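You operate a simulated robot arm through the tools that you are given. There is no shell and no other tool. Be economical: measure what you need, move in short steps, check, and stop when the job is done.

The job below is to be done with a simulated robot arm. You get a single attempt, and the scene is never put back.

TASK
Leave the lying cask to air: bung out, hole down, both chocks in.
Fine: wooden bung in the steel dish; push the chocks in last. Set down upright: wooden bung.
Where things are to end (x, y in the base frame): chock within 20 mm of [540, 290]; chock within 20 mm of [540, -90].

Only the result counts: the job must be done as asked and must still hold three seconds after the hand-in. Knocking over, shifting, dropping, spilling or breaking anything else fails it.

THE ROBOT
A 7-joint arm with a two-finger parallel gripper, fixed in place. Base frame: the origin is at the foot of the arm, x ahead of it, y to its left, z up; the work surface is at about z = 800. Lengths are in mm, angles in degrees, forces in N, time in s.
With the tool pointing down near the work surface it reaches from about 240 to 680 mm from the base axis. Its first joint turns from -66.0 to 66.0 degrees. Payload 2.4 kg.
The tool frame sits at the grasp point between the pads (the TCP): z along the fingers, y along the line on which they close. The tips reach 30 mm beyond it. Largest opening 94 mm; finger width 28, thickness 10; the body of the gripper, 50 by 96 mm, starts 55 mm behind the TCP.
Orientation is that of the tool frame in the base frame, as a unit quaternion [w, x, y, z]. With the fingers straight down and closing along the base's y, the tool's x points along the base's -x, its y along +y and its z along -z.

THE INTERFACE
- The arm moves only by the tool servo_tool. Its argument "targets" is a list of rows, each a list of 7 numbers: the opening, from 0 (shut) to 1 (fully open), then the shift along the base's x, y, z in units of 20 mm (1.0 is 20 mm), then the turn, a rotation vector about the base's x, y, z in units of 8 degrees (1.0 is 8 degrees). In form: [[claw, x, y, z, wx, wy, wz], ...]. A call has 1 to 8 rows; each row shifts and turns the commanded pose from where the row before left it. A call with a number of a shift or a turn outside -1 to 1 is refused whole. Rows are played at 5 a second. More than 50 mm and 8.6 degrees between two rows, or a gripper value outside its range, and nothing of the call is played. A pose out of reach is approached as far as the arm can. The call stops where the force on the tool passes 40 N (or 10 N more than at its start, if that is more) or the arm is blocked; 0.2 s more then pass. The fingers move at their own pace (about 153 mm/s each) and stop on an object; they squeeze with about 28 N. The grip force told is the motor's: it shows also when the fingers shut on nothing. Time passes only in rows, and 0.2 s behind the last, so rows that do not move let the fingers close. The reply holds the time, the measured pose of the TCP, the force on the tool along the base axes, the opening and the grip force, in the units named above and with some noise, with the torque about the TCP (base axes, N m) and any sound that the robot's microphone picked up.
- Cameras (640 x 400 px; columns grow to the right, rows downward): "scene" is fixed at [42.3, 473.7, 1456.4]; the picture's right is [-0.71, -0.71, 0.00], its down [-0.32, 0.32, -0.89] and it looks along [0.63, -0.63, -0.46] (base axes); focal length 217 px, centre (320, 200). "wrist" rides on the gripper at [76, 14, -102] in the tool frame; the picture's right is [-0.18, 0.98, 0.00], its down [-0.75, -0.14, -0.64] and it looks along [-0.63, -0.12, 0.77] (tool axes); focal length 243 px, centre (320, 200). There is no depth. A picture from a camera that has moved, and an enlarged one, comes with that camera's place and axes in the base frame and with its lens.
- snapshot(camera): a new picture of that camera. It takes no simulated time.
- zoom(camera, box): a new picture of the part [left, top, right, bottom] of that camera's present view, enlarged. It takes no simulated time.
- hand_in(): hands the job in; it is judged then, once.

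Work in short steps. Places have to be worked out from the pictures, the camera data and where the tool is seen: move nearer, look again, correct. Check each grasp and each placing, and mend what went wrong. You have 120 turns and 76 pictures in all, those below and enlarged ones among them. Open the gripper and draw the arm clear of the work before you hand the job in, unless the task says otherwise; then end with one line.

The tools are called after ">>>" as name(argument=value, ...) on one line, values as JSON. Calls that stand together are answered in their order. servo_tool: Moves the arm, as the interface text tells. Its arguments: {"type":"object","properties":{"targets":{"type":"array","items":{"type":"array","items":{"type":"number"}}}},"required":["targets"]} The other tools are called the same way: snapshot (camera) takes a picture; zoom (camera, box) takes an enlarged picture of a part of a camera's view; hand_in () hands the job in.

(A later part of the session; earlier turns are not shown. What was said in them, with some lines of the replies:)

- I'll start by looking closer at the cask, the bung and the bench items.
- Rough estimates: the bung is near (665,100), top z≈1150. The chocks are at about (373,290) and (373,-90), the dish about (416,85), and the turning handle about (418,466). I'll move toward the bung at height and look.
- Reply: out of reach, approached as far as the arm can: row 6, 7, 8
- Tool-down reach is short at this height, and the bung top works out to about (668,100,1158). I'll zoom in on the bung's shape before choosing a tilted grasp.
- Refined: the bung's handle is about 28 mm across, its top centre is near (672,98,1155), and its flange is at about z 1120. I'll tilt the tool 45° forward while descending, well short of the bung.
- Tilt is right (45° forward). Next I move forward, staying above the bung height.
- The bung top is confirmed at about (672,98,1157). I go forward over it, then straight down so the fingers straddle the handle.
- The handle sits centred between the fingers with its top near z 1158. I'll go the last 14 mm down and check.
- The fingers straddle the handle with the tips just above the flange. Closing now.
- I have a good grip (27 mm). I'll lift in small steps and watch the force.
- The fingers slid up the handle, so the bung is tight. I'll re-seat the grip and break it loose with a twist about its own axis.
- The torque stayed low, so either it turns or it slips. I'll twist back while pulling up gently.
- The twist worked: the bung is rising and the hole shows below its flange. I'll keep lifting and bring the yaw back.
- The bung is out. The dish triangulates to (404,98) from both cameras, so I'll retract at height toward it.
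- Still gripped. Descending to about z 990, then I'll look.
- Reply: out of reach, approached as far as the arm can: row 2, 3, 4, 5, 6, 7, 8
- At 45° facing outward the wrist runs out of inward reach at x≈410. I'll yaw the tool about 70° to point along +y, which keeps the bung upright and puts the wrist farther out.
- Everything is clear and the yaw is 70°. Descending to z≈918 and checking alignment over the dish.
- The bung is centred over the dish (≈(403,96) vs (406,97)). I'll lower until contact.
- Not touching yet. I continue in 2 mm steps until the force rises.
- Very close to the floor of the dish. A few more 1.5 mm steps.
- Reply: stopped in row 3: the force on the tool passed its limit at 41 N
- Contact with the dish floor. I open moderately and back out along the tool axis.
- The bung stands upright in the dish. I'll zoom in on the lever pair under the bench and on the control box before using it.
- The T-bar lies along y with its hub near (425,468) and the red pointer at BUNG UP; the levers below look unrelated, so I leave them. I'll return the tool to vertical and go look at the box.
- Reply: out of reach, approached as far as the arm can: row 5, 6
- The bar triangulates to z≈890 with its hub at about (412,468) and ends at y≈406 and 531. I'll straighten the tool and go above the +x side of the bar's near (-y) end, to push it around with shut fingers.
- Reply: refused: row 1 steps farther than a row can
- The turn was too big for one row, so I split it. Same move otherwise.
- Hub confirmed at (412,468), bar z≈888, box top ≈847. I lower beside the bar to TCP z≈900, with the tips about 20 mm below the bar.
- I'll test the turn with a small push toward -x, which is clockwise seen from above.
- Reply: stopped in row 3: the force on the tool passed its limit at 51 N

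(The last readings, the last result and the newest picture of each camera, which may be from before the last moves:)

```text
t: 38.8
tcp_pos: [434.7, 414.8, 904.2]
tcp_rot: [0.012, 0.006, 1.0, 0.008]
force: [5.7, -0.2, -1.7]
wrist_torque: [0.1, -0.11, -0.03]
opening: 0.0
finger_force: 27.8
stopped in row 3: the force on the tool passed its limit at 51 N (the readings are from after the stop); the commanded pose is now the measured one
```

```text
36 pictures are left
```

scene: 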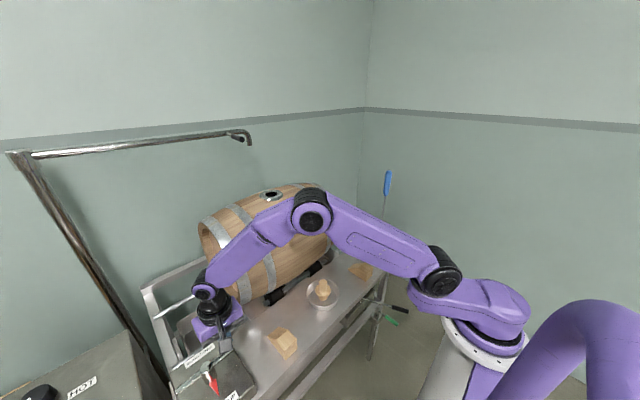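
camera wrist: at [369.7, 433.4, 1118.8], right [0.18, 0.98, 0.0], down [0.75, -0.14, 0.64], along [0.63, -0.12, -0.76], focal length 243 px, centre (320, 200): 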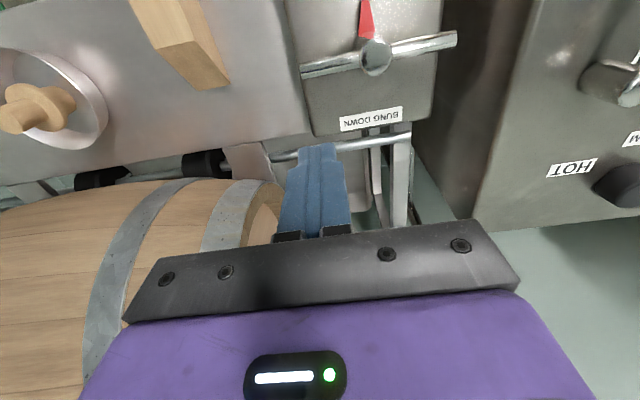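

It's blocked hard this way (51 N with no movement), so that is an end stop or a lock. I'll hop over the bar and try the other direction, gently.

>>> servo_tool(targets=[[0, 0.2, 0, 0, -0.1, 0, 0], [0, 0, 0, 1, 0, 0, 0], [0, 0, 0, 1, 0, 0, 0], [0, 0, 0, 0.7, 0, 0, 0], [0, -1, 0, 0, 0, 0, 0], [0, -1, 0, 0, 0, 0, 0], [0, -0.8, 0, 0, 0, 0, 0], [0, 0, 0, 0, 0, 0, 0]])

>>> servo_tool(targets=[[0, 0, 0, -1, 0, 0, 0], [0, 0, 0, -1, 0, 0, 0], [0, 0, 0, -0.8, 0, 0, 0], [0, 0, 0, 0, 0, 0, 0]])

>>> zoom(camera="scene", box=[150, 290, 310, 400])

```text
t: 40.6
tcp_pos: [381.1, 414.5, 957.6]
tcp_rot: [0.011, 0.004, 1.0, 0.0]
force: [-0.1, 0.0, 0.1]
wrist_torque: [0.02, 0.01, 0.02]
opening: 0.0
finger_force: 28.0
```

```text
t: 41.6
tcp_pos: [380.6, 415.1, 903.3]
tcp_rot: [0.012, 0.005, 1.0, 0.0]
force: [-0.6, -0.6, 0.3]
wrist_torque: [-0.01, -0.01, 0.02]
opening: 0.1
finger_force: 28.2
```

```text
3.64 times, centred on (230, 345) of scene
camera zoom: at [42.3, 473.7, 1456.4], right [-0.71, -0.71, 0.0], down [-0.32, 0.32, -0.89], along [0.63, -0.63, -0.46], focal length 790 px, centre (647, -327)
```

zoom: 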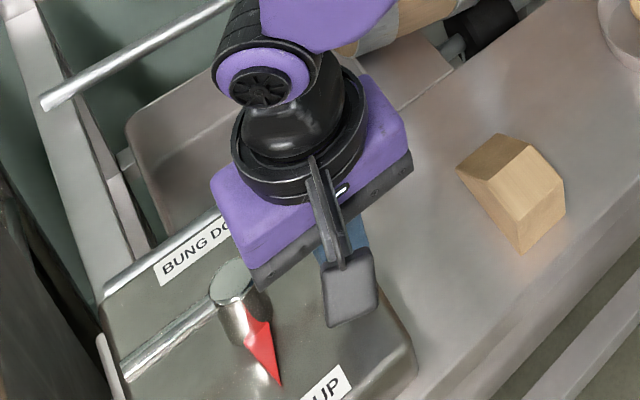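

In place on the -x side. Pushing toward +x in small steps.

>>> servo_tool(targets=[[0, 0.35, 0, 0, 0, 0, 0], [0, 0.3, 0, 0, 0, 0, 0], [0, 0.3, 0, 0, 0, 0, 0], [0, 0.3, 0, 0, 0, 0, 0], [0, 0.3, 0, 0, 0, 0, 0]])

>>> snapshot(camera="scene")

```text
t: 42.8
tcp_pos: [417.1, 413.2, 902.7]
tcp_rot: [0.014, 0.008, 1.0, 0.001]
force: [-0.2, -0.5, 0.2]
wrist_torque: [0.0, 0.0, 0.01]
opening: 0.1
finger_force: 27.8
```

```text
34 pictures are left
```

scene: 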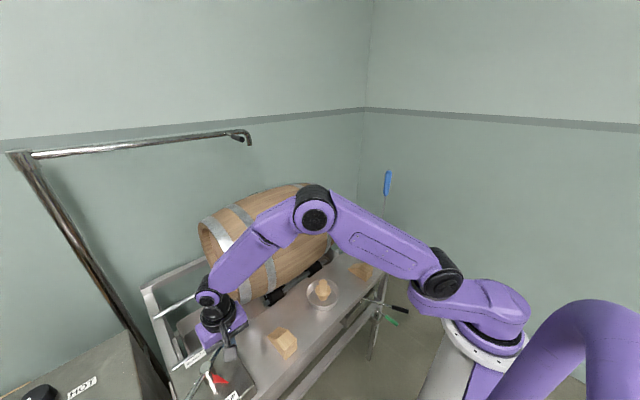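

It turns freely this way and the cask rolls with it. I follow the arc up to about half way.

>>> servo_tool(targets=[[0, 0.74, 0.34, 0, 0, 0, 0], [0, 0.59, 0.34, 0, 0, 0, 0], [0, 0.47, 0.48, 0, 0, 0, 0], [0, 0.25, 0.53, 0, 0, 0, 0], [0, 0, 0, 0, 0, 0, 0]])

>>> snapshot(camera="scene")

>>> snapshot(camera="wrist")

```text
t: 43.5
tcp_pos: [435.0, 427.5, 902.4]
tcp_rot: [0.007, 0.004, 1.0, -0.004]
force: [-0.4, -0.3, 0.9]
wrist_torque: [0.01, -0.01, 0.0]
opening: 0.2
finger_force: 27.9
stopped in row 3: the force on the tool passed its limit at 41 N (the readings are from after the stop); the commanded pose is now the measured one
```

```text
33 pictures are left
```

scene: 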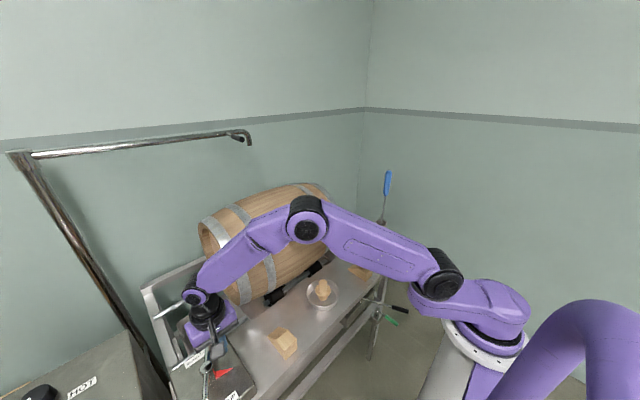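

```text
32 pictures are left
camera wrist: at [358.8, 443.3, 1004.7], right [0.19, 0.98, -0.01], down [0.74, -0.14, 0.65], along [0.64, -0.13, -0.76], focal length 243 px, centre (320, 200)
```

wrist: 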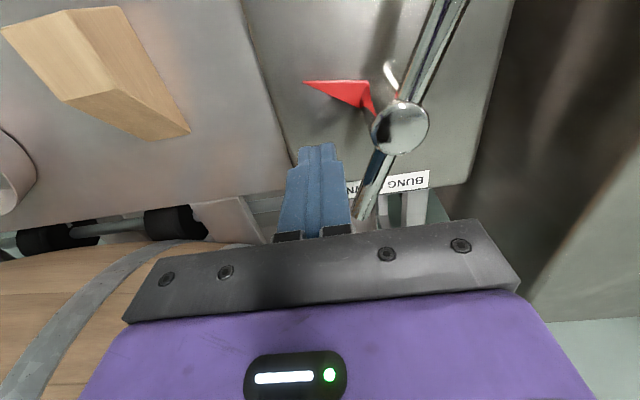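

The bar is at about -27° and rotating; the stop was a dynamic force spike. I continue along the arc more slowly.

>>> servo_tool(targets=[[0, 0.25, 0.05, 0, 0, 0, 0], [0, 0.25, 0.1, 0, 0, 0, 0], [0, 0.2, 0.2, 0, 0, 0, 0], [0, 0.15, 0.2, 0, 0, 0, 0], [0, 0.1, 0.2, 0, 0, 0, 0], [0, 0.1, 0.2, 0, 0, 0, 0], [0, 0, 0, 0, 0, 0, 0]])

>>> snapshot(camera="wrist")

```text
t: 45.1
tcp_pos: [457.5, 445.0, 903.2]
tcp_rot: [0.007, 0.005, 1.0, -0.004]
force: [0.6, 0.3, 0.5]
wrist_torque: [0.01, -0.04, 0.0]
opening: 0.1
finger_force: 28.1
```

```text
31 pictures are left
camera wrist: at [379.4, 461.8, 1004.9], right [0.19, 0.98, -0.01], down [0.74, -0.14, 0.65], along [0.64, -0.13, -0.76], focal length 243 px, centre (320, 200)
```

wrist: 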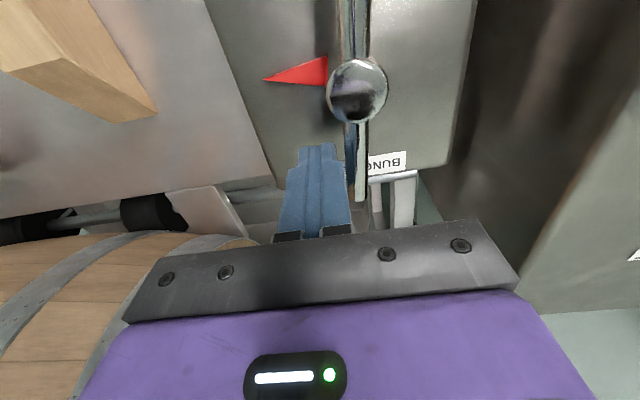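

Contact is kept, with the bar about at -10°. I continue the arc at a slightly smaller radius.

>>> servo_tool(targets=[[0, 0, 0.24, 0, 0, 0, 0], [0, 0, 0.24, 0, 0, 0, 0], [0, 0, 0.24, 0, 0, 0, 0], [0, -0.03, 0.27, 0, 0, 0, 0], [0, -0.03, 0.27, 0, 0, 0, 0], [0, -0.09, 0.25, 0, 0, 0, 0], [0, -0.09, 0.25, 0, 0, 0, 0], [0, 0, 0, 0, 0, 0, 0]])

>>> snapshot(camera="wrist")

```text
t: 46.9
tcp_pos: [450.5, 483.7, 902.9]
tcp_rot: [0.007, 0.003, 1.0, -0.003]
force: [-0.8, 0.9, 0.7]
wrist_torque: [0.01, 0.0, -0.01]
opening: 0.2
finger_force: 28.1
```

```text
30 pictures are left
camera wrist: at [374.0, 498.9, 1005.5], right [0.19, 0.98, 0.0], down [0.74, -0.14, 0.65], along [0.64, -0.13, -0.76], focal length 243 px, centre (320, 200)
```

wrist: 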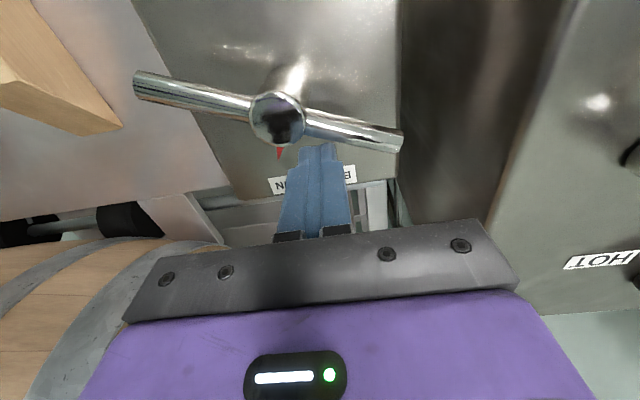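

The bar is at roughly 70°. A few more small steps take it toward 90°.

>>> servo_tool(targets=[[0, -0.15, 0.25, 0, 0, 0, 0], [0, -0.2, 0.25, 0, 0, 0, 0], [0, -0.2, 0.2, 0, 0, 0, 0], [0, -0.2, 0.15, 0, 0, 0, 0], [0, 0, 0, 0, 0, 0, 0]])

>>> snapshot(camera="wrist")

```text
t: 48.1
tcp_pos: [435.6, 501.9, 903.0]
tcp_rot: [0.007, 0.003, 1.0, -0.003]
force: [7.7, -2.1, -1.2]
wrist_torque: [-0.11, -0.13, 0.05]
opening: 0.2
finger_force: 27.6
```

```text
29 pictures are left
camera wrist: at [358.1, 517.1, 1005.5], right [0.19, 0.98, 0.0], down [0.74, -0.14, 0.65], along [0.64, -0.12, -0.76], focal length 243 px, centre (320, 200)
```

wrist: 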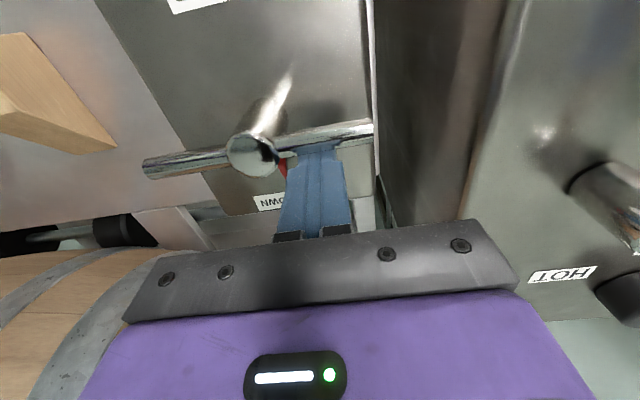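

The bar is nearly back parallel to y. One more small push to see whether it meets the stop.

>>> servo_tool(targets=[[0, -0.15, 0, 0, 0, 0, 0], [0, -0.15, 0, 0, 0, 0, 0], [0, 0, 0, 0, 0, 0, 0]])

```text
t: 48.9
tcp_pos: [435.2, 500.3, 904.3]
tcp_rot: [0.011, 0.005, 1.0, -0.001]
force: [29.2, 9.4, 3.0]
wrist_torque: [-0.04, -0.44, -0.06]
opening: 0.1
finger_force: 27.5
```

It's firmly at the end stop. I back off, lift clear, and inspect the pointer and cask.

>>> servo_tool(targets=[[0, 0.4, 0, 0, 0, 0, 0], [0, 0.2, 0, 1, 0, 0, 0], [0, 0, 0, 1, 0, 0, 0], [0, 0, 0, 1, 0, 0, 0], [0, -0.5, 0, 1, 0, 0, 0], [0, -0.5, -0.5, 1, 0, 0, 0], [0, -0.5, -1, 0.5, 0, 0, 0], [0, -0.5, -1, 0, 0, 0, 0]])

>>> servo_tool(targets=[[0, -1, -1, 0, 0, 0, 0], [0, -1, -1, 0, 0, 0, 0], [0, -1, -1, 0, 0, 0, 0], [0, -0.5, -1, 0, 0, 0, 0], [0, 0, -1, 0, 0, 0, 0], [0, 0, -1, 0, 0, 0, 0], [0, 0, 0, 0, 0, 0, 0]])

>>> snapshot(camera="scene")

>>> snapshot(camera="wrist")

```text
t: 50.7
tcp_pos: [402.1, 448.4, 1012.3]
tcp_rot: [0.007, 0.004, 1.0, -0.004]
force: [-0.3, 0.3, -1.2]
wrist_torque: [0.01, -0.03, -0.03]
opening: 0.0
finger_force: 28.4
```

```text
t: 52.3
tcp_pos: [334.2, 327.7, 1011.3]
tcp_rot: [0.007, 0.005, 1.0, -0.004]
force: [0.9, 0.5, -0.3]
wrist_torque: [0.0, -0.02, 0.0]
opening: 0.1
finger_force: 28.0
```

```text
28 pictures are left
```

scene: 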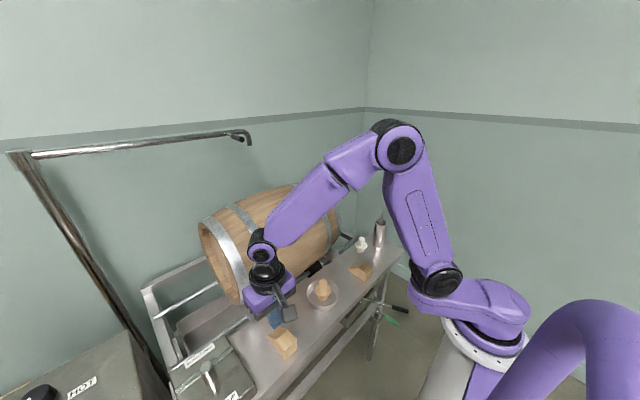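

```text
27 pictures are left
camera wrist: at [257.6, 344.1, 1114.0], right [0.19, 0.98, -0.01], down [0.74, -0.14, 0.65], along [0.64, -0.13, -0.76], focal length 243 px, centre (320, 200)
```

wrist: 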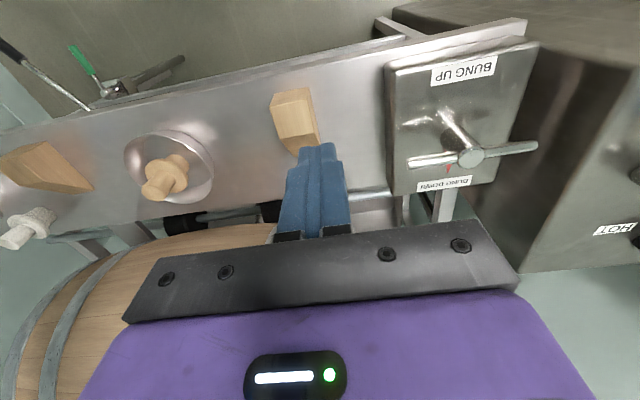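

The pointer is at BUNG DOWN against the stop, and the dish, bung and chocks are untouched. Next is the left chock: back face at about x 338, centre y≈290. I'll tilt 16°, part the fingers slightly for a wide pusher, and go behind it.

>>> servo_tool(targets=[[0.2, -0.6, -0.6, 0, 0, -1, 0], [0.2, -0.6, -0.7, 0, 0, -1, 0], [0.2, -0.5, -0.6, -0.5, 0, 0, 0], [0.2, 0, 0, -1, 0, 0, 0], [0.2, 0, 0, -1, 0, 0, 0], [0.2, 0, 0, -1, 0, 0, 0], [0.2, 0, 0, -1, 0, 0, 0], [0.2, 0, 0, -1, 0, 0, 0]])

>>> snapshot(camera="wrist")

>>> zoom(camera="scene", box=[210, 270, 370, 370])

```text
t: 54.1
tcp_pos: [298.5, 289.0, 900.9]
tcp_rot: [0.145, 0.005, 0.989, -0.004]
force: [-0.6, 0.2, 0.2]
wrist_torque: [0.0, 0.02, 0.03]
opening: 18.7
finger_force: 0.1
```

```text
26 pictures are left
camera wrist: at [195.8, 304.7, 979.2], right [0.19, 0.98, 0.05], down [0.54, -0.14, 0.83], along [0.82, -0.13, -0.55], focal length 243 px, centre (320, 200)
```

wrist: 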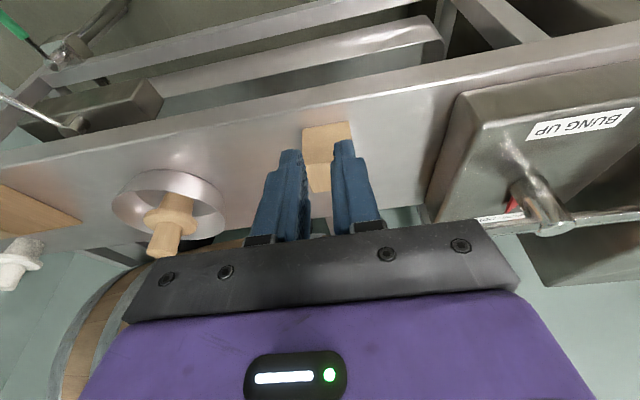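

```text
4.00 times, centred on (290, 320) of scene
camera zoom: at [42.3, 473.7, 1456.4], right [-0.71, -0.71, 0.0], down [-0.32, 0.32, -0.89], along [0.63, -0.63, -0.46], focal length 869 px, centre (440, -280)
```

zoom: 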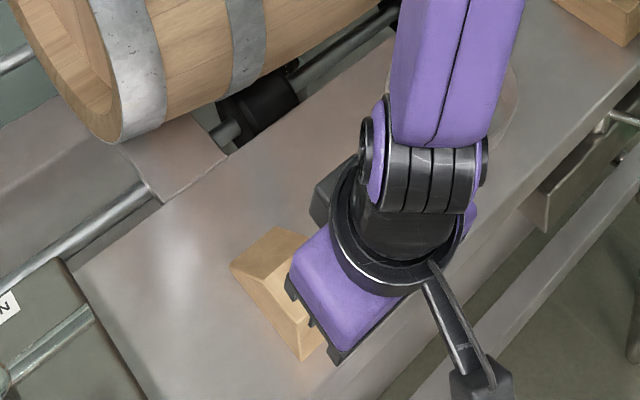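

The chock's back face is at x≈342 and its centre at y≈290.5. I lower to push height, then push forward slowly.

>>> servo_tool(targets=[[0.2, 0, 0.07, -1, 0, 0, 0], [0.2, 0, 0, -1, 0, 0, 0], [0.2, 0, 0, -0.95, 0, 0, 0], [0.2, 0.4, 0, 0, 0, 0, 0], [0.2, 0.4, 0, 0, 0, 0, 0], [0.2, 0.4, 0, 0, 0, 0, 0], [0.2, 0, 0, 0, 0, 0, 0]])

>>> snapshot(camera="wrist")

```text
t: 55.7
tcp_pos: [323.7, 290.5, 842.6]
tcp_rot: [0.146, 0.005, 0.989, -0.004]
force: [-0.5, -0.2, -0.3]
wrist_torque: [0.0, 0.0, 0.0]
opening: 19.0
finger_force: 0.7
```

```text
24 pictures are left
camera wrist: at [221.5, 307.4, 921.0], right [0.19, 0.98, 0.05], down [0.54, -0.14, 0.83], along [0.82, -0.13, -0.55], focal length 243 px, centre (320, 200)
```

wrist: 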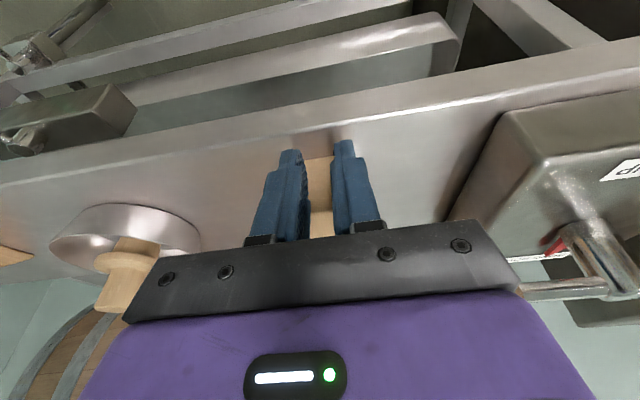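

The fingers are right at the back face, square to it. I push 80 mm.

>>> servo_tool(targets=[[0.2, 0.3, 0, 0, 0, 0, 0], [0.2, 0.5, 0, 0, 0, 0, 0], [0.2, 0.5, 0, 0, 0, 0, 0], [0.2, 0.5, 0, 0, 0, 0, 0], [0.2, 0.5, 0, 0, 0, 0, 0], [0.2, 0.5, 0, 0, 0, 0, 0], [0.2, 0.5, 0, 0, 0, 0, 0], [0.2, 0.5, 0, 0, 0, 0, 0]])

>>> zoom(camera="scene", box=[190, 250, 350, 350])

>>> snapshot(camera="wrist")

```text
t: 57.5
tcp_pos: [397.8, 291.6, 843.4]
tcp_rot: [0.146, 0.004, 0.989, -0.004]
force: [0.0, -0.5, 0.3]
wrist_torque: [-0.01, 0.02, 0.0]
opening: 18.7
finger_force: 0.0
```

```text
4.00 times, centred on (270, 300) of scene
camera zoom: at [42.3, 473.7, 1456.4], right [-0.71, -0.71, 0.0], down [-0.32, 0.32, -0.89], along [0.63, -0.63, -0.46], focal length 869 px, centre (520, -200)
```

zoom: 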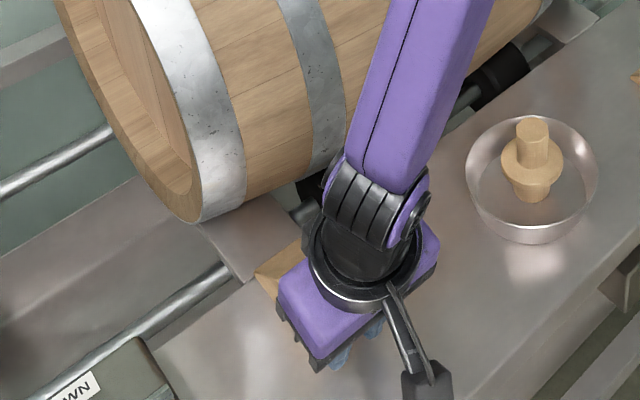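

```text
22 pictures are left
camera wrist: at [296.8, 307.3, 920.5], right [0.19, 0.98, 0.05], down [0.54, -0.14, 0.83], along [0.82, -0.13, -0.55], focal length 243 px, centre (320, 200)
```

wrist: 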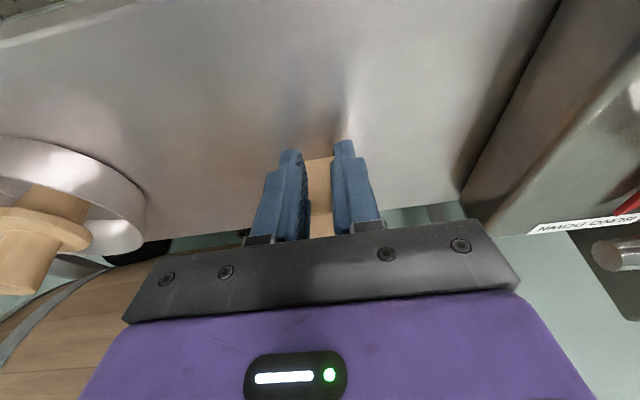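

It's sliding straight. I push about 60 mm more, watching the force.

>>> servo_tool(targets=[[0.2, 0.5, 0, 0, 0, 0, 0], [0.2, 0.5, 0, 0, 0, 0, 0], [0.2, 0.5, 0, 0, 0, 0, 0], [0.2, 0.5, 0, 0, 0, 0, 0], [0.2, 0.4, 0, 0, 0, 0, 0], [0.2, 0.4, 0, 0, 0, 0, 0], [0.2, 0, 0, 0, 0, 0, 0]])

>>> zoom(camera="scene", box=[190, 230, 350, 330])

>>> snapshot(camera="wrist")

```text
t: 59.1
tcp_pos: [455.8, 292.0, 842.7]
tcp_rot: [0.146, 0.005, 0.989, -0.004]
force: [-0.8, -0.6, -0.3]
wrist_torque: [0.02, 0.01, 0.01]
opening: 18.7
finger_force: 0.3
```

```text
4.00 times, centred on (270, 280) of scene
camera zoom: at [42.3, 473.7, 1456.4], right [-0.71, -0.71, 0.0], down [-0.32, 0.32, -0.89], along [0.63, -0.63, -0.46], focal length 869 px, centre (520, -120)
```

zoom: 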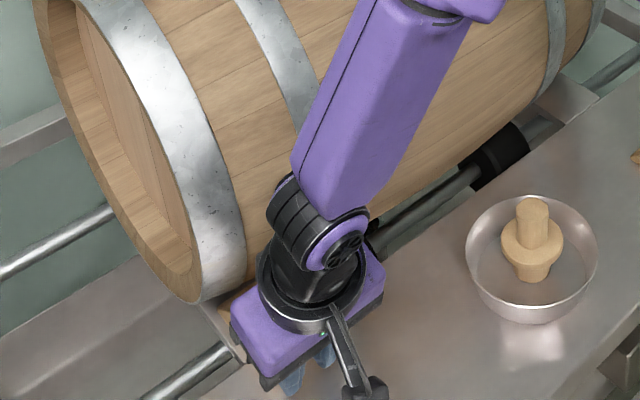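

```text
20 pictures are left
camera wrist: at [353.8, 308.8, 920.3], right [0.19, 0.98, 0.05], down [0.54, -0.14, 0.83], along [0.82, -0.13, -0.55], focal length 243 px, centre (320, 200)
```

wrist: 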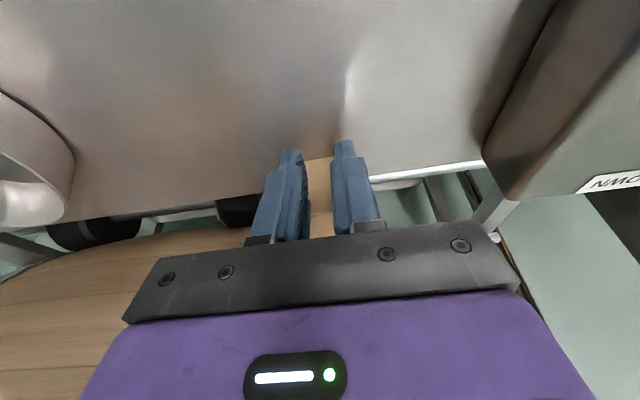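

About 20 mm to go. I push in 4 mm steps.

>>> servo_tool(targets=[[0.2, 0.2, 0, 0, 0, 0, 0], [0.2, 0.2, 0, 0, 0, 0, 0], [0.2, 0.2, 0, 0, 0, 0, 0], [0.2, 0.2, 0, 0, 0, 0, 0], [0.2, 0.2, 0, 0, 0, 0, 0], [0.2, 0, 0, 0, 0, 0, 0]])

```text
t: 60.2
tcp_pos: [466.3, 295.6, 840.5]
tcp_rot: [0.142, 0.001, 0.99, -0.006]
force: [-6.9, 0.9, 0.2]
wrist_torque: [0.02, 0.19, -0.1]
opening: 18.7
finger_force: 0.1
stopped in row 5: the force on the tool passed its limit at 45 N (the readings are from after the stop); the commanded pose is now the measured one
```

Blocked at about 45 N, so the chock seems wedged against the cask. I back off, raise and look.

>>> servo_tool(targets=[[0.2, -0.7, 0, 0, 0, 0, 0], [0.2, -1, 0, 0, 0, 0, 0], [0.2, -1, 0, 0.3, 0, 0, 0], [0.2, -1, 0, 1, 0, 0, 0], [0.2, -1, 0, 1, 0, 0, 0], [0.2, 0, -0.5, 1, 0, 0, 0], [0.2, 0, -1, 1, 0, 0, 0], [0.2, 0, -1, 1, 0, 0, 0]])

>>> zoom(camera="scene", box=[190, 230, 350, 330])

>>> snapshot(camera="wrist")

```text
t: 62.0
tcp_pos: [372.4, 245.5, 947.4]
tcp_rot: [0.142, 0.002, 0.99, -0.006]
force: [0.2, -0.4, -0.4]
wrist_torque: [-0.02, 0.0, -0.01]
opening: 18.8
finger_force: 0.1
```

```text
4.00 times, centred on (270, 280) of scene
camera zoom: at [42.3, 473.7, 1456.4], right [-0.71, -0.71, 0.0], down [-0.32, 0.32, -0.89], along [0.63, -0.63, -0.46], focal length 869 px, centre (520, -120)
```

zoom: 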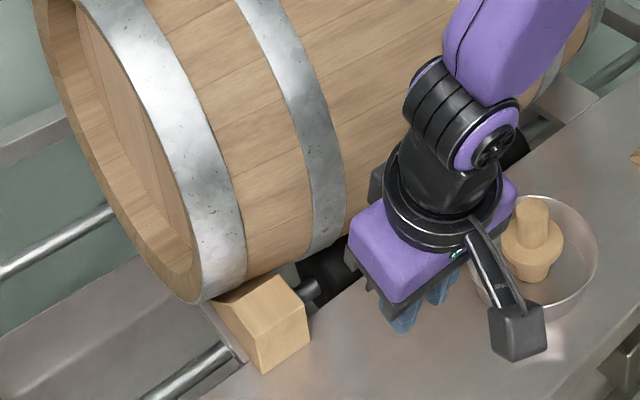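

```text
18 pictures are left
camera wrist: at [271.3, 260.0, 1025.3], right [0.18, 0.98, 0.04], down [0.54, -0.14, 0.83], along [0.82, -0.13, -0.56], focal length 243 px, centre (320, 200)
```

wrist: 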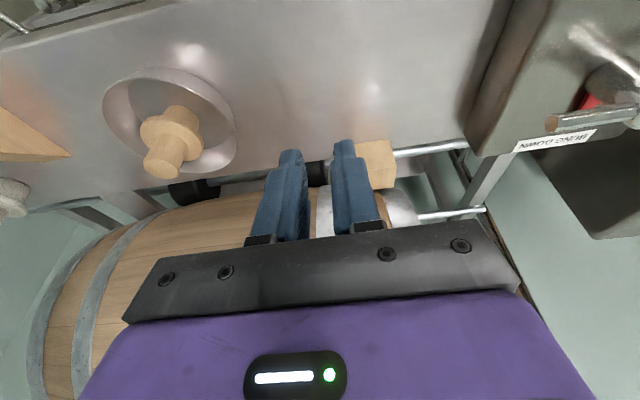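

The chock is under the cask's end hoop with its back at x≈488, so its centre is about 532, perhaps slightly skewed. I'll go back and give it one slow squaring push.

>>> servo_tool(targets=[[0.2, 0, 1, 0, 0, 0, 0], [0.2, 0, 1, -1, 0, 0, 0], [0.2, 0.3, 0.3, -1, 0, 0, 0], [0.2, 0.8, 0, -1, 0, 0, 0], [0.2, 1, 0, -1, 0, 0, 0], [0.2, 1, 0, -1, 0, 0, 0], [0.2, 0.9, 0, -0.2, 0, 0, 0], [0.2, 0, 0, 0, 0, 0, 0]])

>>> servo_tool(targets=[[0.2, 0.1, 0, 0, 0, 0, 0], [0.2, 0.1, 0, 0, 0, 0, 0], [0.2, 0.1, 0, 0, 0, 0, 0], [0.2, 0.1, 0, 0, 0, 0, 0], [0.2, 0.1, 0, 0, 0, 0, 0], [0.2, 0, 0, 0, 0, 0, 0]])

```text
t: 63.9
tcp_pos: [454.1, 291.5, 843.6]
tcp_rot: [0.142, 0.001, 0.99, -0.005]
force: [-0.6, -0.2, 0.1]
wrist_torque: [-0.02, 0.0, 0.06]
opening: 18.6
finger_force: 0.0
```

```text
t: 65.2
tcp_pos: [464.2, 291.5, 843.0]
tcp_rot: [0.143, 0.002, 0.99, -0.007]
force: [0.1, 0.6, -0.7]
wrist_torque: [0.01, -0.02, 0.01]
opening: 18.9
finger_force: 0.0
```

>>> servo_tool(targets=[[0.2, 0.1, 0, 0, 0, 0, 0], [0.2, 0.1, 0, 0, 0, 0, 0], [0.2, 0.1, 0, 0, 0, 0, 0], [0.2, 0.1, 0, 0, 0, 0, 0], [0.2, 0, 0, 0, 0, 0, 0]])

```text
t: 66.3
tcp_pos: [468.2, 291.7, 843.2]
tcp_rot: [0.14, -0.002, 0.99, -0.008]
force: [-7.5, 1.3, 0.8]
wrist_torque: [-0.03, 0.14, -0.09]
opening: 18.7
finger_force: 0.0
stopped in row 5: the force on the tool passed its limit at 41 N (the readings are from after the stop); the commanded pose is now the measured one
```

Firmly seated at the same place (centre≈534, y≈291), held by contact with the cask. I retreat, rise, and cross at height to the right chock.

>>> servo_tool(targets=[[0.2, -0.7, 0, 0, 0, 0, 0], [0.2, -1, 0, 0, 0, 0, 0], [0.2, -1, 0, 1, 0, 0, 0], [0.2, -1, 0, 1, 0, 0, 0], [0.2, -1, 0, 1, 0, 0, 0], [0.2, -1, 0, 1, 0, 0, 0], [0.2, -1, 0, 1, 0, 0, 0], [0.2, -1, 0, 1, 0, 0, 0]])

>>> servo_tool(targets=[[0.2, 0, -1, 0.5, 0, 0, 0], [0.2, 0, -1, 0, 0, 0, 0], [0.2, 0, -1, 0, 0, 0, 0], [0.2, 0, -1, 0, 0, 0, 0], [0.2, 0, -1, 0, 0, 0, 0], [0.2, 0, -1, 0, 0, 0, 0], [0.2, 0, -1, 0, 0, 0, 0], [0.2, 0, -1, 0, 0, 0, 0]])

>>> servo_tool(targets=[[0.2, 0, -1, 0, 0, 0, 0], [0.2, 0, -1, 0, 0, 0, 0], [0.2, 0, -1, 0, 0, 0, 0], [0.2, 0, -1, 0, 0, 0, 0], [0.2, 0, -1, 0, 0, 0, 0], [0.2, 0, -1, 0, 0, 0, 0], [0.2, 0, -1, 0, 0, 0, 0], [0.2, 0, -1, 0, 0, 0, 0]])

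```text
t: 68.1
tcp_pos: [314.5, 290.7, 962.0]
tcp_rot: [0.14, 0.0, 0.99, -0.008]
force: [-0.4, -0.8, 0.2]
wrist_torque: [0.0, 0.01, -0.04]
opening: 18.6
finger_force: 0.0
```

```text
t: 69.9
tcp_pos: [315.2, 131.4, 972.1]
tcp_rot: [0.141, 0.0, 0.99, -0.009]
force: [0.1, 0.0, 0.5]
wrist_torque: [-0.07, 0.03, -0.05]
opening: 18.7
finger_force: 0.1
```

```text
t: 71.7
tcp_pos: [313.9, -27.5, 973.6]
tcp_rot: [0.141, -0.001, 0.99, -0.007]
force: [0.0, -0.4, -0.4]
wrist_torque: [-0.03, 0.04, 0.0]
opening: 18.7
finger_force: 0.0
```

Now I go to y≈-90 behind the right chock and look.

>>> servo_tool(targets=[[0.2, -0.4, -1, 0, 0, 0, 0], [0.2, -0.4, -1, 0, 0, 0, 0], [0.2, 0, -1, -0.5, 0, 0, 0], [0.2, 0, -0.12, -1, 0, 0, 0], [0.2, 0, 0, -1, 0, 0, 0], [0.2, 0, 0, -1, 0, 0, 0], [0.2, 0, 0, 0, 0, 0, 0]])

>>> snapshot(camera="wrist")

>>> snapshot(camera="scene")

```text
t: 73.3
tcp_pos: [324.5, -88.2, 937.1]
tcp_rot: [0.141, 0.001, 0.99, -0.015]
force: [-0.3, 0.3, -0.2]
wrist_torque: [0.0, -0.02, 0.02]
opening: 18.9
finger_force: 0.0
out of reach, approached as far as the arm can: row 2, 3, 4, 5, 6
```

```text
17 pictures are left
camera wrist: at [223.4, -71.5, 1015.9], right [0.18, 0.98, 0.02], down [0.54, -0.12, 0.83], along [0.82, -0.14, -0.56], focal length 243 px, centre (320, 200)
```

wrist: 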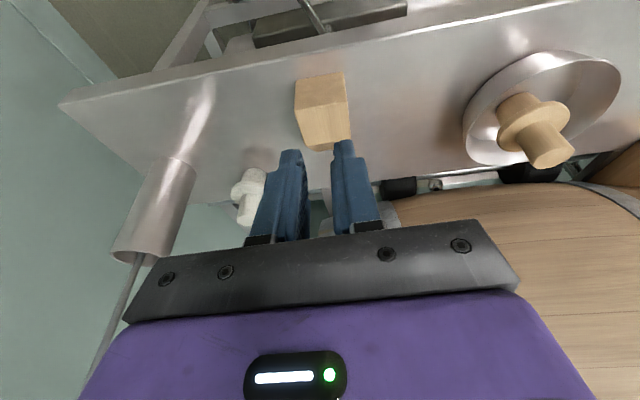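

```text
16 pictures are left
```

scene: 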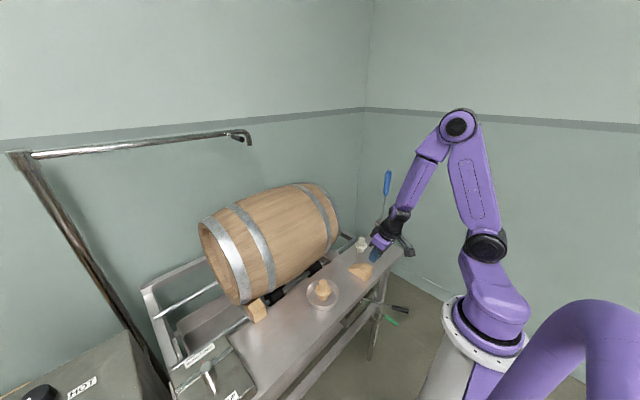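

The chock's back is at x≈343, y≈-89. The 16° tilt limits my inward reach here, so I straighten the tool, then move in behind the chock.

>>> servo_tool(targets=[[0.2, 0, 0, 0, 0, 1, 0], [0.2, 0, 0, 0, 0, 1, 0.2], [0.2, -0.6, 0, 0, 0, 0, 0], [0.2, -0.6, 0, -0.5, 0, 0, 0], [0.2, 0, 0, -1, 0, 0, 0], [0.2, 0, 0, -0.9, 0, 0, 0], [0.2, 0, 0, 0, 0, 0, 0]])

>>> snapshot(camera="wrist")

```text
t: 74.9
tcp_pos: [306.3, -97.6, 890.9]
tcp_rot: [0.092, -0.004, 0.995, -0.036]
force: [0.1, 0.2, 0.1]
wrist_torque: [0.02, -0.04, -0.01]
opening: 19.0
finger_force: 0.2
out of reach, approached as far as the arm can: row 1, 2, 4
```

```text
15 pictures are left
camera wrist: at [213.3, -77.4, 977.6], right [0.18, 0.98, -0.04], down [0.62, -0.08, 0.78], along [0.76, -0.16, -0.63], focal length 243 px, centre (320, 200)
```

wrist: 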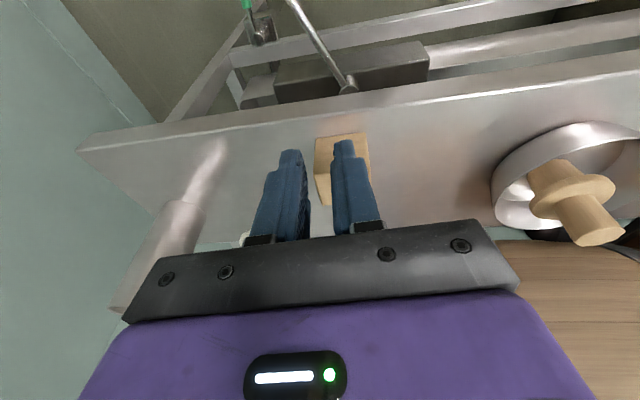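

The tool is already behind the chock with a 10° tilt, but it's rolled 4° and 8 mm off in y. I'll correct these and lower.

>>> servo_tool(targets=[[0.2, 0, 0.2, 0, 0.26, 0, 0], [0.2, 0, 0.2, -0.3, 0.25, 0, 0], [0.2, 0, 0, -0.7, 0, 0, 0], [0.2, 0, 0, -0.7, 0, 0, 0], [0.2, 0, 0, -0.7, 0, 0, 0], [0.2, 0, 0, 0, 0, 0, 0]])

>>> snapshot(camera="wrist")

```text
t: 76.1
tcp_pos: [326.7, -86.9, 873.2]
tcp_rot: [0.091, -0.002, 0.996, -0.006]
force: [-7.9, 0.3, 25.8]
wrist_torque: [0.26, -0.13, 0.05]
opening: 19.0
finger_force: 0.1
out of reach, approached as far as the arm can: row 2, 3, 4, 5
stopped in row 5: the force on the tool passed its limit at 72 N (the readings are from after the stop); the commanded pose is now the measured one
```

```text
14 pictures are left
camera wrist: at [233.9, -71.1, 962.0], right [0.18, 0.98, 0.02], down [0.63, -0.13, 0.77], along [0.76, -0.12, -0.64], focal length 243 px, centre (320, 200)
```

wrist: 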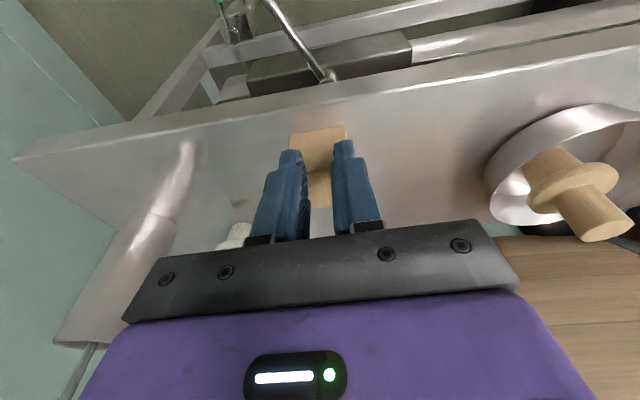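

The tool drifted outward at its reach limit and touched the top of the chock. I lift off, go slightly outward to straighten it fully, then come back in.

>>> servo_tool(targets=[[0.2, 0, 0, 1, 0, 0, 0], [0.2, 0, 0, 1, 0, 0, 0], [0.2, 1, 0, 1, 0, 0, 0], [0.2, 1, 0, 0, 0, 0, 0], [0.2, 0, 0, 0, 0, 0.65, 0], [0.2, 0, 0, 0, 0, 0.66, 0], [0.2, 0, 0, 0, 0, 0, 0]])

>>> snapshot(camera="wrist")

```text
t: 77.7
tcp_pos: [361.8, -99.0, 928.9]
tcp_rot: [0.035, 0.001, 0.999, -0.033]
force: [-0.4, -0.7, 0.6]
wrist_torque: [-0.02, -0.01, -0.05]
opening: 18.8
finger_force: 0.0
out of reach, approached as far as the arm can: row 3, 4, 5
```

```text
13 pictures are left
camera wrist: at [278.8, -77.7, 1026.5], right [0.19, 0.98, -0.05], down [0.7, -0.1, 0.7], along [0.68, -0.17, -0.71], focal length 243 px, centre (320, 200)
```

wrist: 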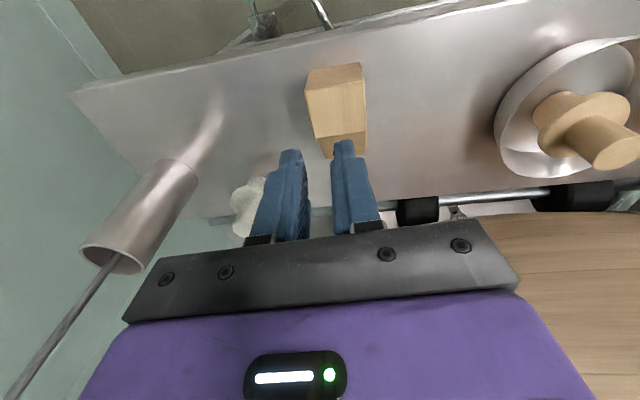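

The limit isn't radial, so some joint is running into its stop in this posture. I'll rise, straighten fully up there, and see whether the tool can then come down vertical.

>>> servo_tool(targets=[[0.2, 0, 0, 1, 0, 0, 0], [0.2, 0, 0, 1, 0, 0, 0], [0.2, 0, 0, 1, 0, 0, 0], [0.2, 0, 0, 1, 0, 0, 0], [0.2, 0, 0, 1, 0, 0, 0], [0.2, 0, 0.3, 1, 0.25, 0.25, 0], [0.2, 0, 0.2, 0, 0.22, 0.25, 0], [0.2, 0, 0, 0, 0, 0, 0]])

>>> snapshot(camera="scene")

```text
t: 79.5
tcp_pos: [359.0, -90.3, 1050.2]
tcp_rot: [0.001, 0.0, 1.0, -0.001]
force: [-1.0, 0.0, -0.2]
wrist_torque: [0.02, -0.01, -0.02]
opening: 18.8
finger_force: 0.1
```

```text
12 pictures are left
```

scene: 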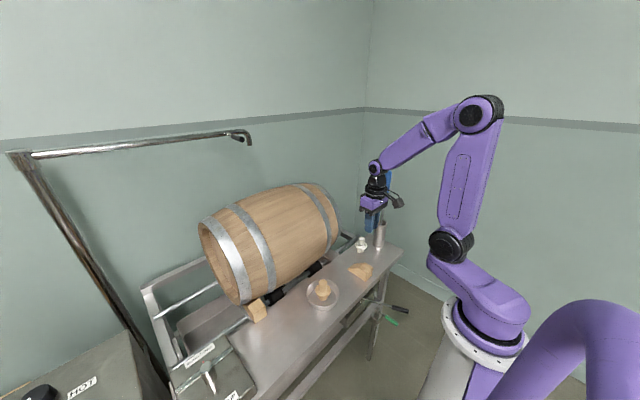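

The tool is perfectly vertical now. I move in to x≈305 and descend while watching for drift.

>>> servo_tool(targets=[[0.2, -0.9, 0, 0, 0, 0, 0], [0.2, -0.9, 0, 0, 0, 0, 0], [0.2, -0.9, 0, -0.5, 0, 0, 0], [0.2, 0, 0, -1, 0, 0, 0], [0.2, 0, 0, -1, 0, 0, 0], [0.2, 0, 0, -1, 0, 0, 0], [0.2, 0, 0, -1, 0, 0, 0], [0.2, 0, 0, -1, 0, 0, 0]])

```text
t: 81.3
tcp_pos: [306.4, -88.9, 939.2]
tcp_rot: [0.001, 0.001, 1.0, -0.002]
force: [-0.2, 0.6, -0.6]
wrist_torque: [0.0, -0.01, 0.0]
opening: 18.9
finger_force: 0.0
```

No drift. I lower to push height behind the chock.

>>> servo_tool(targets=[[0.2, 0, 0, -1, 0, 0, 0], [0.2, 0, 0, -1, 0, 0, 0], [0.2, 0, 0, -1, 0, 0, 0], [0.2, 0, 0, -1, 0, 0, 0], [0.2, 0, 0, -0.95, 0, 0, 0], [0.2, 0, 0, 0, 0, 0, 0]])

>>> snapshot(camera="wrist")

```text
t: 82.7
tcp_pos: [308.9, -91.2, 840.4]
tcp_rot: [0.001, -0.001, 1.0, 0.001]
force: [0.5, -0.5, -0.9]
wrist_torque: [-0.02, -0.02, 0.03]
opening: 18.7
finger_force: 0.0
```

```text
11 pictures are left
camera wrist: at [233.2, -76.4, 943.7], right [0.18, 0.98, 0.0], down [0.75, -0.14, 0.64], along [0.63, -0.12, -0.77], focal length 243 px, centre (320, 200)
```

wrist: 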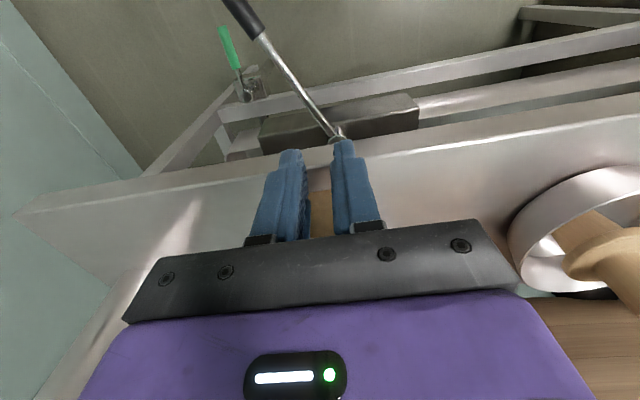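

In position behind the chock. Pushing forward.

>>> servo_tool(targets=[[0.2, 0.4, 0.03, 0, 0, 0, 0], [0.2, 0.4, 0, 0, 0, 0, 0], [0.2, 0.5, 0, 0, 0, 0, 0], [0.2, 0.5, 0, 0, 0, 0, 0], [0.2, 0.5, 0, 0, 0, 0, 0], [0.2, 0.5, 0, 0, 0, 0, 0], [0.2, 0.5, 0, 0, 0, 0, 0], [0.2, 0.5, 0, 0, 0, 0, 0]])

>>> zoom(camera="scene", box=[290, 210, 420, 300])

```text
t: 84.5
tcp_pos: [384.1, -88.8, 839.3]
tcp_rot: [0.001, 0.0, 1.0, -0.001]
force: [-0.2, 0.5, 0.5]
wrist_torque: [0.02, 0.01, 0.01]
opening: 19.0
finger_force: 0.0
```

```text
4.44 times, centred on (355, 255) of scene
camera zoom: at [42.3, 473.7, 1456.4], right [-0.71, -0.71, 0.0], down [-0.32, 0.32, -0.89], along [0.63, -0.63, -0.46], focal length 966 px, centre (164, -44)
```

zoom: 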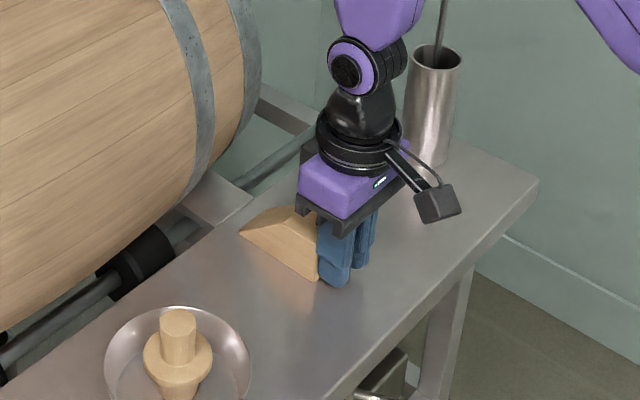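

Sliding straight, the plug and cup are clear. I push 70 mm more.

>>> servo_tool(targets=[[0.2, 0.5, 0, 0, 0, 0, 0], [0.2, 0.5, 0, 0, 0, 0, 0], [0.2, 0.5, 0, 0, 0, 0, 0], [0.2, 0.5, 0, 0, 0, 0, 0], [0.2, 0.5, 0, 0, 0, 0, 0], [0.2, 0.5, 0, 0, 0, 0, 0], [0.2, 0.4, 0, 0, 0, 0, 0], [0.2, 0, 0, 0, 0, 0, 0]])

>>> zoom(camera="scene", box=[290, 210, 420, 300])

```text
t: 86.3
tcp_pos: [452.5, -89.0, 839.0]
tcp_rot: [0.001, 0.0, 1.0, -0.001]
force: [0.7, 0.6, 0.7]
wrist_torque: [-0.01, 0.04, -0.01]
opening: 18.7
finger_force: 0.1
```

```text
4.44 times, centred on (355, 255) of scene
camera zoom: at [42.3, 473.7, 1456.4], right [-0.71, -0.71, 0.0], down [-0.32, 0.32, -0.89], along [0.63, -0.63, -0.46], focal length 966 px, centre (164, -44)
```

zoom: 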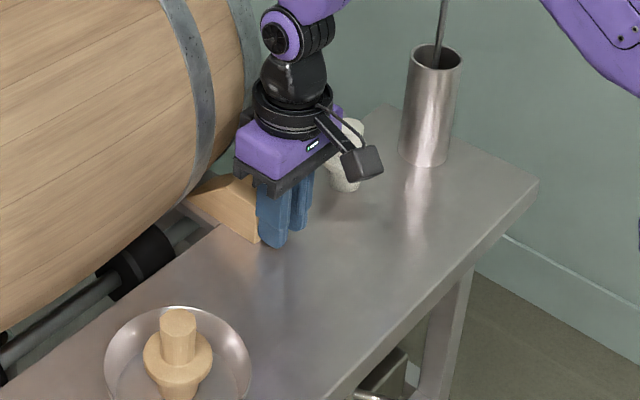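

Back face now about 467. The last stretch goes slowly, in 2–3 mm steps.

>>> servo_tool(targets=[[0.2, 0.15, 0, 0, 0, 0, 0], [0.2, 0.15, 0, 0, 0, 0, 0], [0.2, 0.15, 0, 0, 0, 0, 0], [0.2, 0.15, 0, 0, 0, 0, 0], [0.2, 0.15, 0, 0, 0, 0, 0], [0.2, 0.15, 0, 0, 0, 0, 0], [0.2, 0.15, 0, 0, 0, 0, 0], [0.2, 0, 0, 0, 0, 0, 0]])

```text
t: 87.8
tcp_pos: [462.4, -88.8, 837.6]
tcp_rot: [-0.009, -0.001, 1.0, 0.0]
force: [-5.7, -0.8, 1.1]
wrist_torque: [0.09, -0.61, 0.07]
opening: 18.9
finger_force: 0.0
stopped in row 7: the force on the tool passed its limit at 44 N (the readings are from after the stop); the commanded pose is now the measured one
```

The torque (force acting ~100 mm above the TCP) says the gripper body touched the cask, not the chock. I back off, tilt 16° as on the left, and push with the tips leading.

>>> servo_tool(targets=[[0.2, -1, 0, 0.2, 0, 0, 0], [0.2, -0.6, 0, 0, 0, -1, 0], [0.2, 0, 0, 0, 0, -1, 0], [0.2, 0, 0, 0, 0, 0, 0]])

>>> zoom(camera="scene", box=[190, 180, 390, 330])

```text
t: 88.8
tcp_pos: [430.6, -89.5, 841.9]
tcp_rot: [0.131, 0.0, 0.991, -0.001]
force: [0.6, 1.1, 0.9]
wrist_torque: [-0.01, -0.03, 0.0]
opening: 18.7
finger_force: 0.0
```

```text
2.67 times, centred on (290, 255) of scene
camera zoom: at [42.4, 473.7, 1456.4], right [-0.71, -0.71, 0.0], down [-0.32, 0.32, -0.89], along [0.63, -0.63, -0.46], focal length 579 px, centre (400, 53)
```

zoom: 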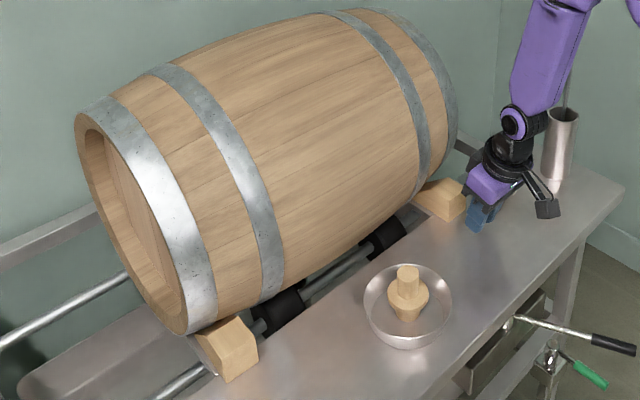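

The cask sits undisturbed. Pushing again with the tilted tool.

>>> servo_tool(targets=[[0.2, 0.5, 0, 0, 0, 0, 0], [0.2, 0.4, 0, 0, 0, 0, 0], [0.2, 0.2, 0, 0, 0, 0, 0], [0.2, 0.15, 0, 0, 0, 0, 0], [0.2, 0.15, 0, 0, 0, 0, 0], [0.2, 0.15, 0, 0, 0, 0, 0], [0.2, 0.15, 0, 0, 0, 0, 0], [0.2, 0, 0, 0, 0, 0, 0]])

```text
t: 90.6
tcp_pos: [465.2, -89.3, 841.4]
tcp_rot: [0.13, -0.001, 0.991, -0.001]
force: [-0.4, 0.0, -0.4]
wrist_torque: [0.02, -0.01, -0.03]
opening: 18.8
finger_force: 0.4
```

>>> servo_tool(targets=[[0.2, 0.1, 0, 0, 0, 0, 0], [0.2, 0.1, 0, 0, 0, 0, 0], [0.2, 0.1, 0, 0, 0, 0, 0], [0.2, 0.1, 0, 0, 0, 0, 0], [0.2, 0, 0, 0, 0, 0, 0]])

```text
t: 91.8
tcp_pos: [467.8, -89.8, 841.2]
tcp_rot: [0.124, -0.001, 0.992, 0.0]
force: [-25.6, -3.6, 4.2]
wrist_torque: [-0.39, 0.57, 0.1]
opening: 19.5
finger_force: 0.3
```

Tip contact at 26 N at TCP x≈468, the same seat as the left chock. I withdraw, rise and open the gripper, then check.

>>> servo_tool(targets=[[0.2, -0.5, 0, 0, 0, 0, 0], [0.2, -1, 0, 0, 0, 0, 0], [0.2, -1, 0, 0.3, 0, 0, 0], [0.2, -0.5, 0, 1, 0, 1, 0], [0.2, 0, 0, 1, 0, 0.9, 0], [0.2, 0, 0, 1, 0, 0, 0], [0.2, 0, 0, 1, 0, 0, 0], [0.2, 0, 0, 1, 0, 0, 0]])

>>> servo_tool(targets=[[0.6, -0.5, 0, 1, 0, 0, 0], [0.8, -0.5, 0, 1, 0, 0, 0], [1, -0.5, 0, 1, 0, 0, 0], [1, -0.5, 0, 1, 0, 0, 0], [1, 0, 0, 1, 0, 0, 0], [1, 0, 0, 1, 0, 0, 0], [1, 0, 0, 1, 0, 0, 0]])

>>> snapshot(camera="scene")

>>> zoom(camera="scene", box=[180, 180, 400, 340])

>>> snapshot(camera="wrist")

```text
t: 93.6
tcp_pos: [412.9, -89.8, 947.5]
tcp_rot: [-0.002, -0.001, 1.0, 0.0]
force: [0.1, -0.6, -0.4]
wrist_torque: [-0.04, 0.01, -0.03]
opening: 18.7
finger_force: 0.1
```

```text
t: 95.2
tcp_pos: [372.9, -90.3, 1088.7]
tcp_rot: [-0.002, -0.001, 1.0, 0.0]
force: [-0.1, 0.1, -0.9]
wrist_torque: [0.03, 0.06, 0.01]
opening: 93.9
finger_force: 0.1
```

```text
7 pictures are left
```

scene: 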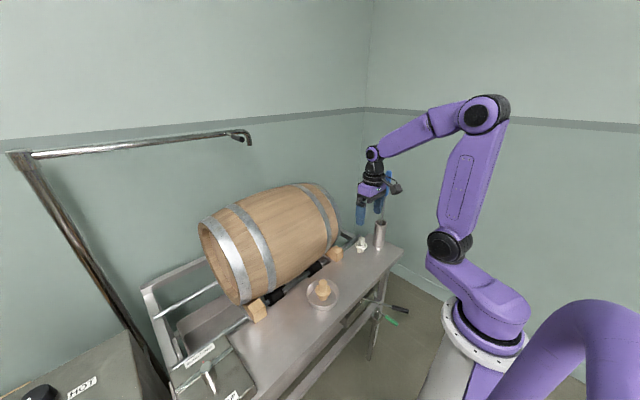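

```text
2.50 times, centred on (290, 260) of scene
camera zoom: at [42.3, 473.7, 1456.4], right [-0.71, -0.71, 0.0], down [-0.32, 0.32, -0.89], along [0.63, -0.63, -0.46], focal length 543 px, centre (395, 50)
```

zoom: 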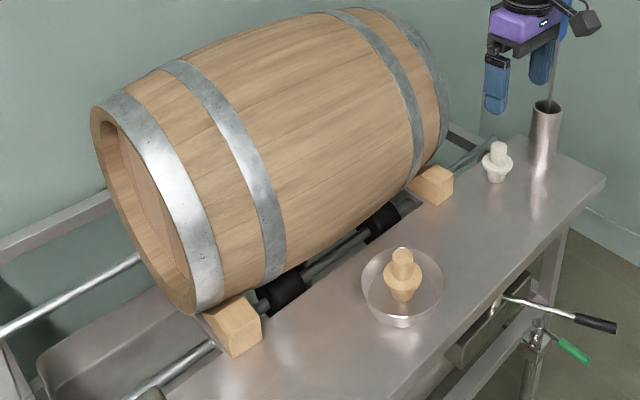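

```text
5 pictures are left
camera wrist: at [297.7, -75.6, 1193.3], right [0.18, 0.98, 0.0], down [0.76, -0.14, 0.64], along [0.63, -0.12, -0.77], focal length 243 px, centre (320, 200)
```

wrist: 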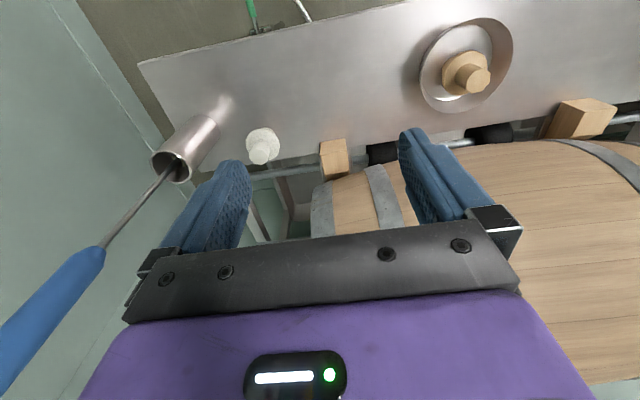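

The bung stands upright in the dish, the pointer is at BUNG DOWN, both chocks are seated at the cask, and the gripper is open and clear. I'm handing in.

>>> hand_in()

```text
The job is handed in.
```

I handed the job in with the bung upright in the steel dish, the cask turned to BUNG DOWN against its stop (I could not see the hole itself), and both chocks pushed in until they met the cask at about (534, 291) and (534, -89).
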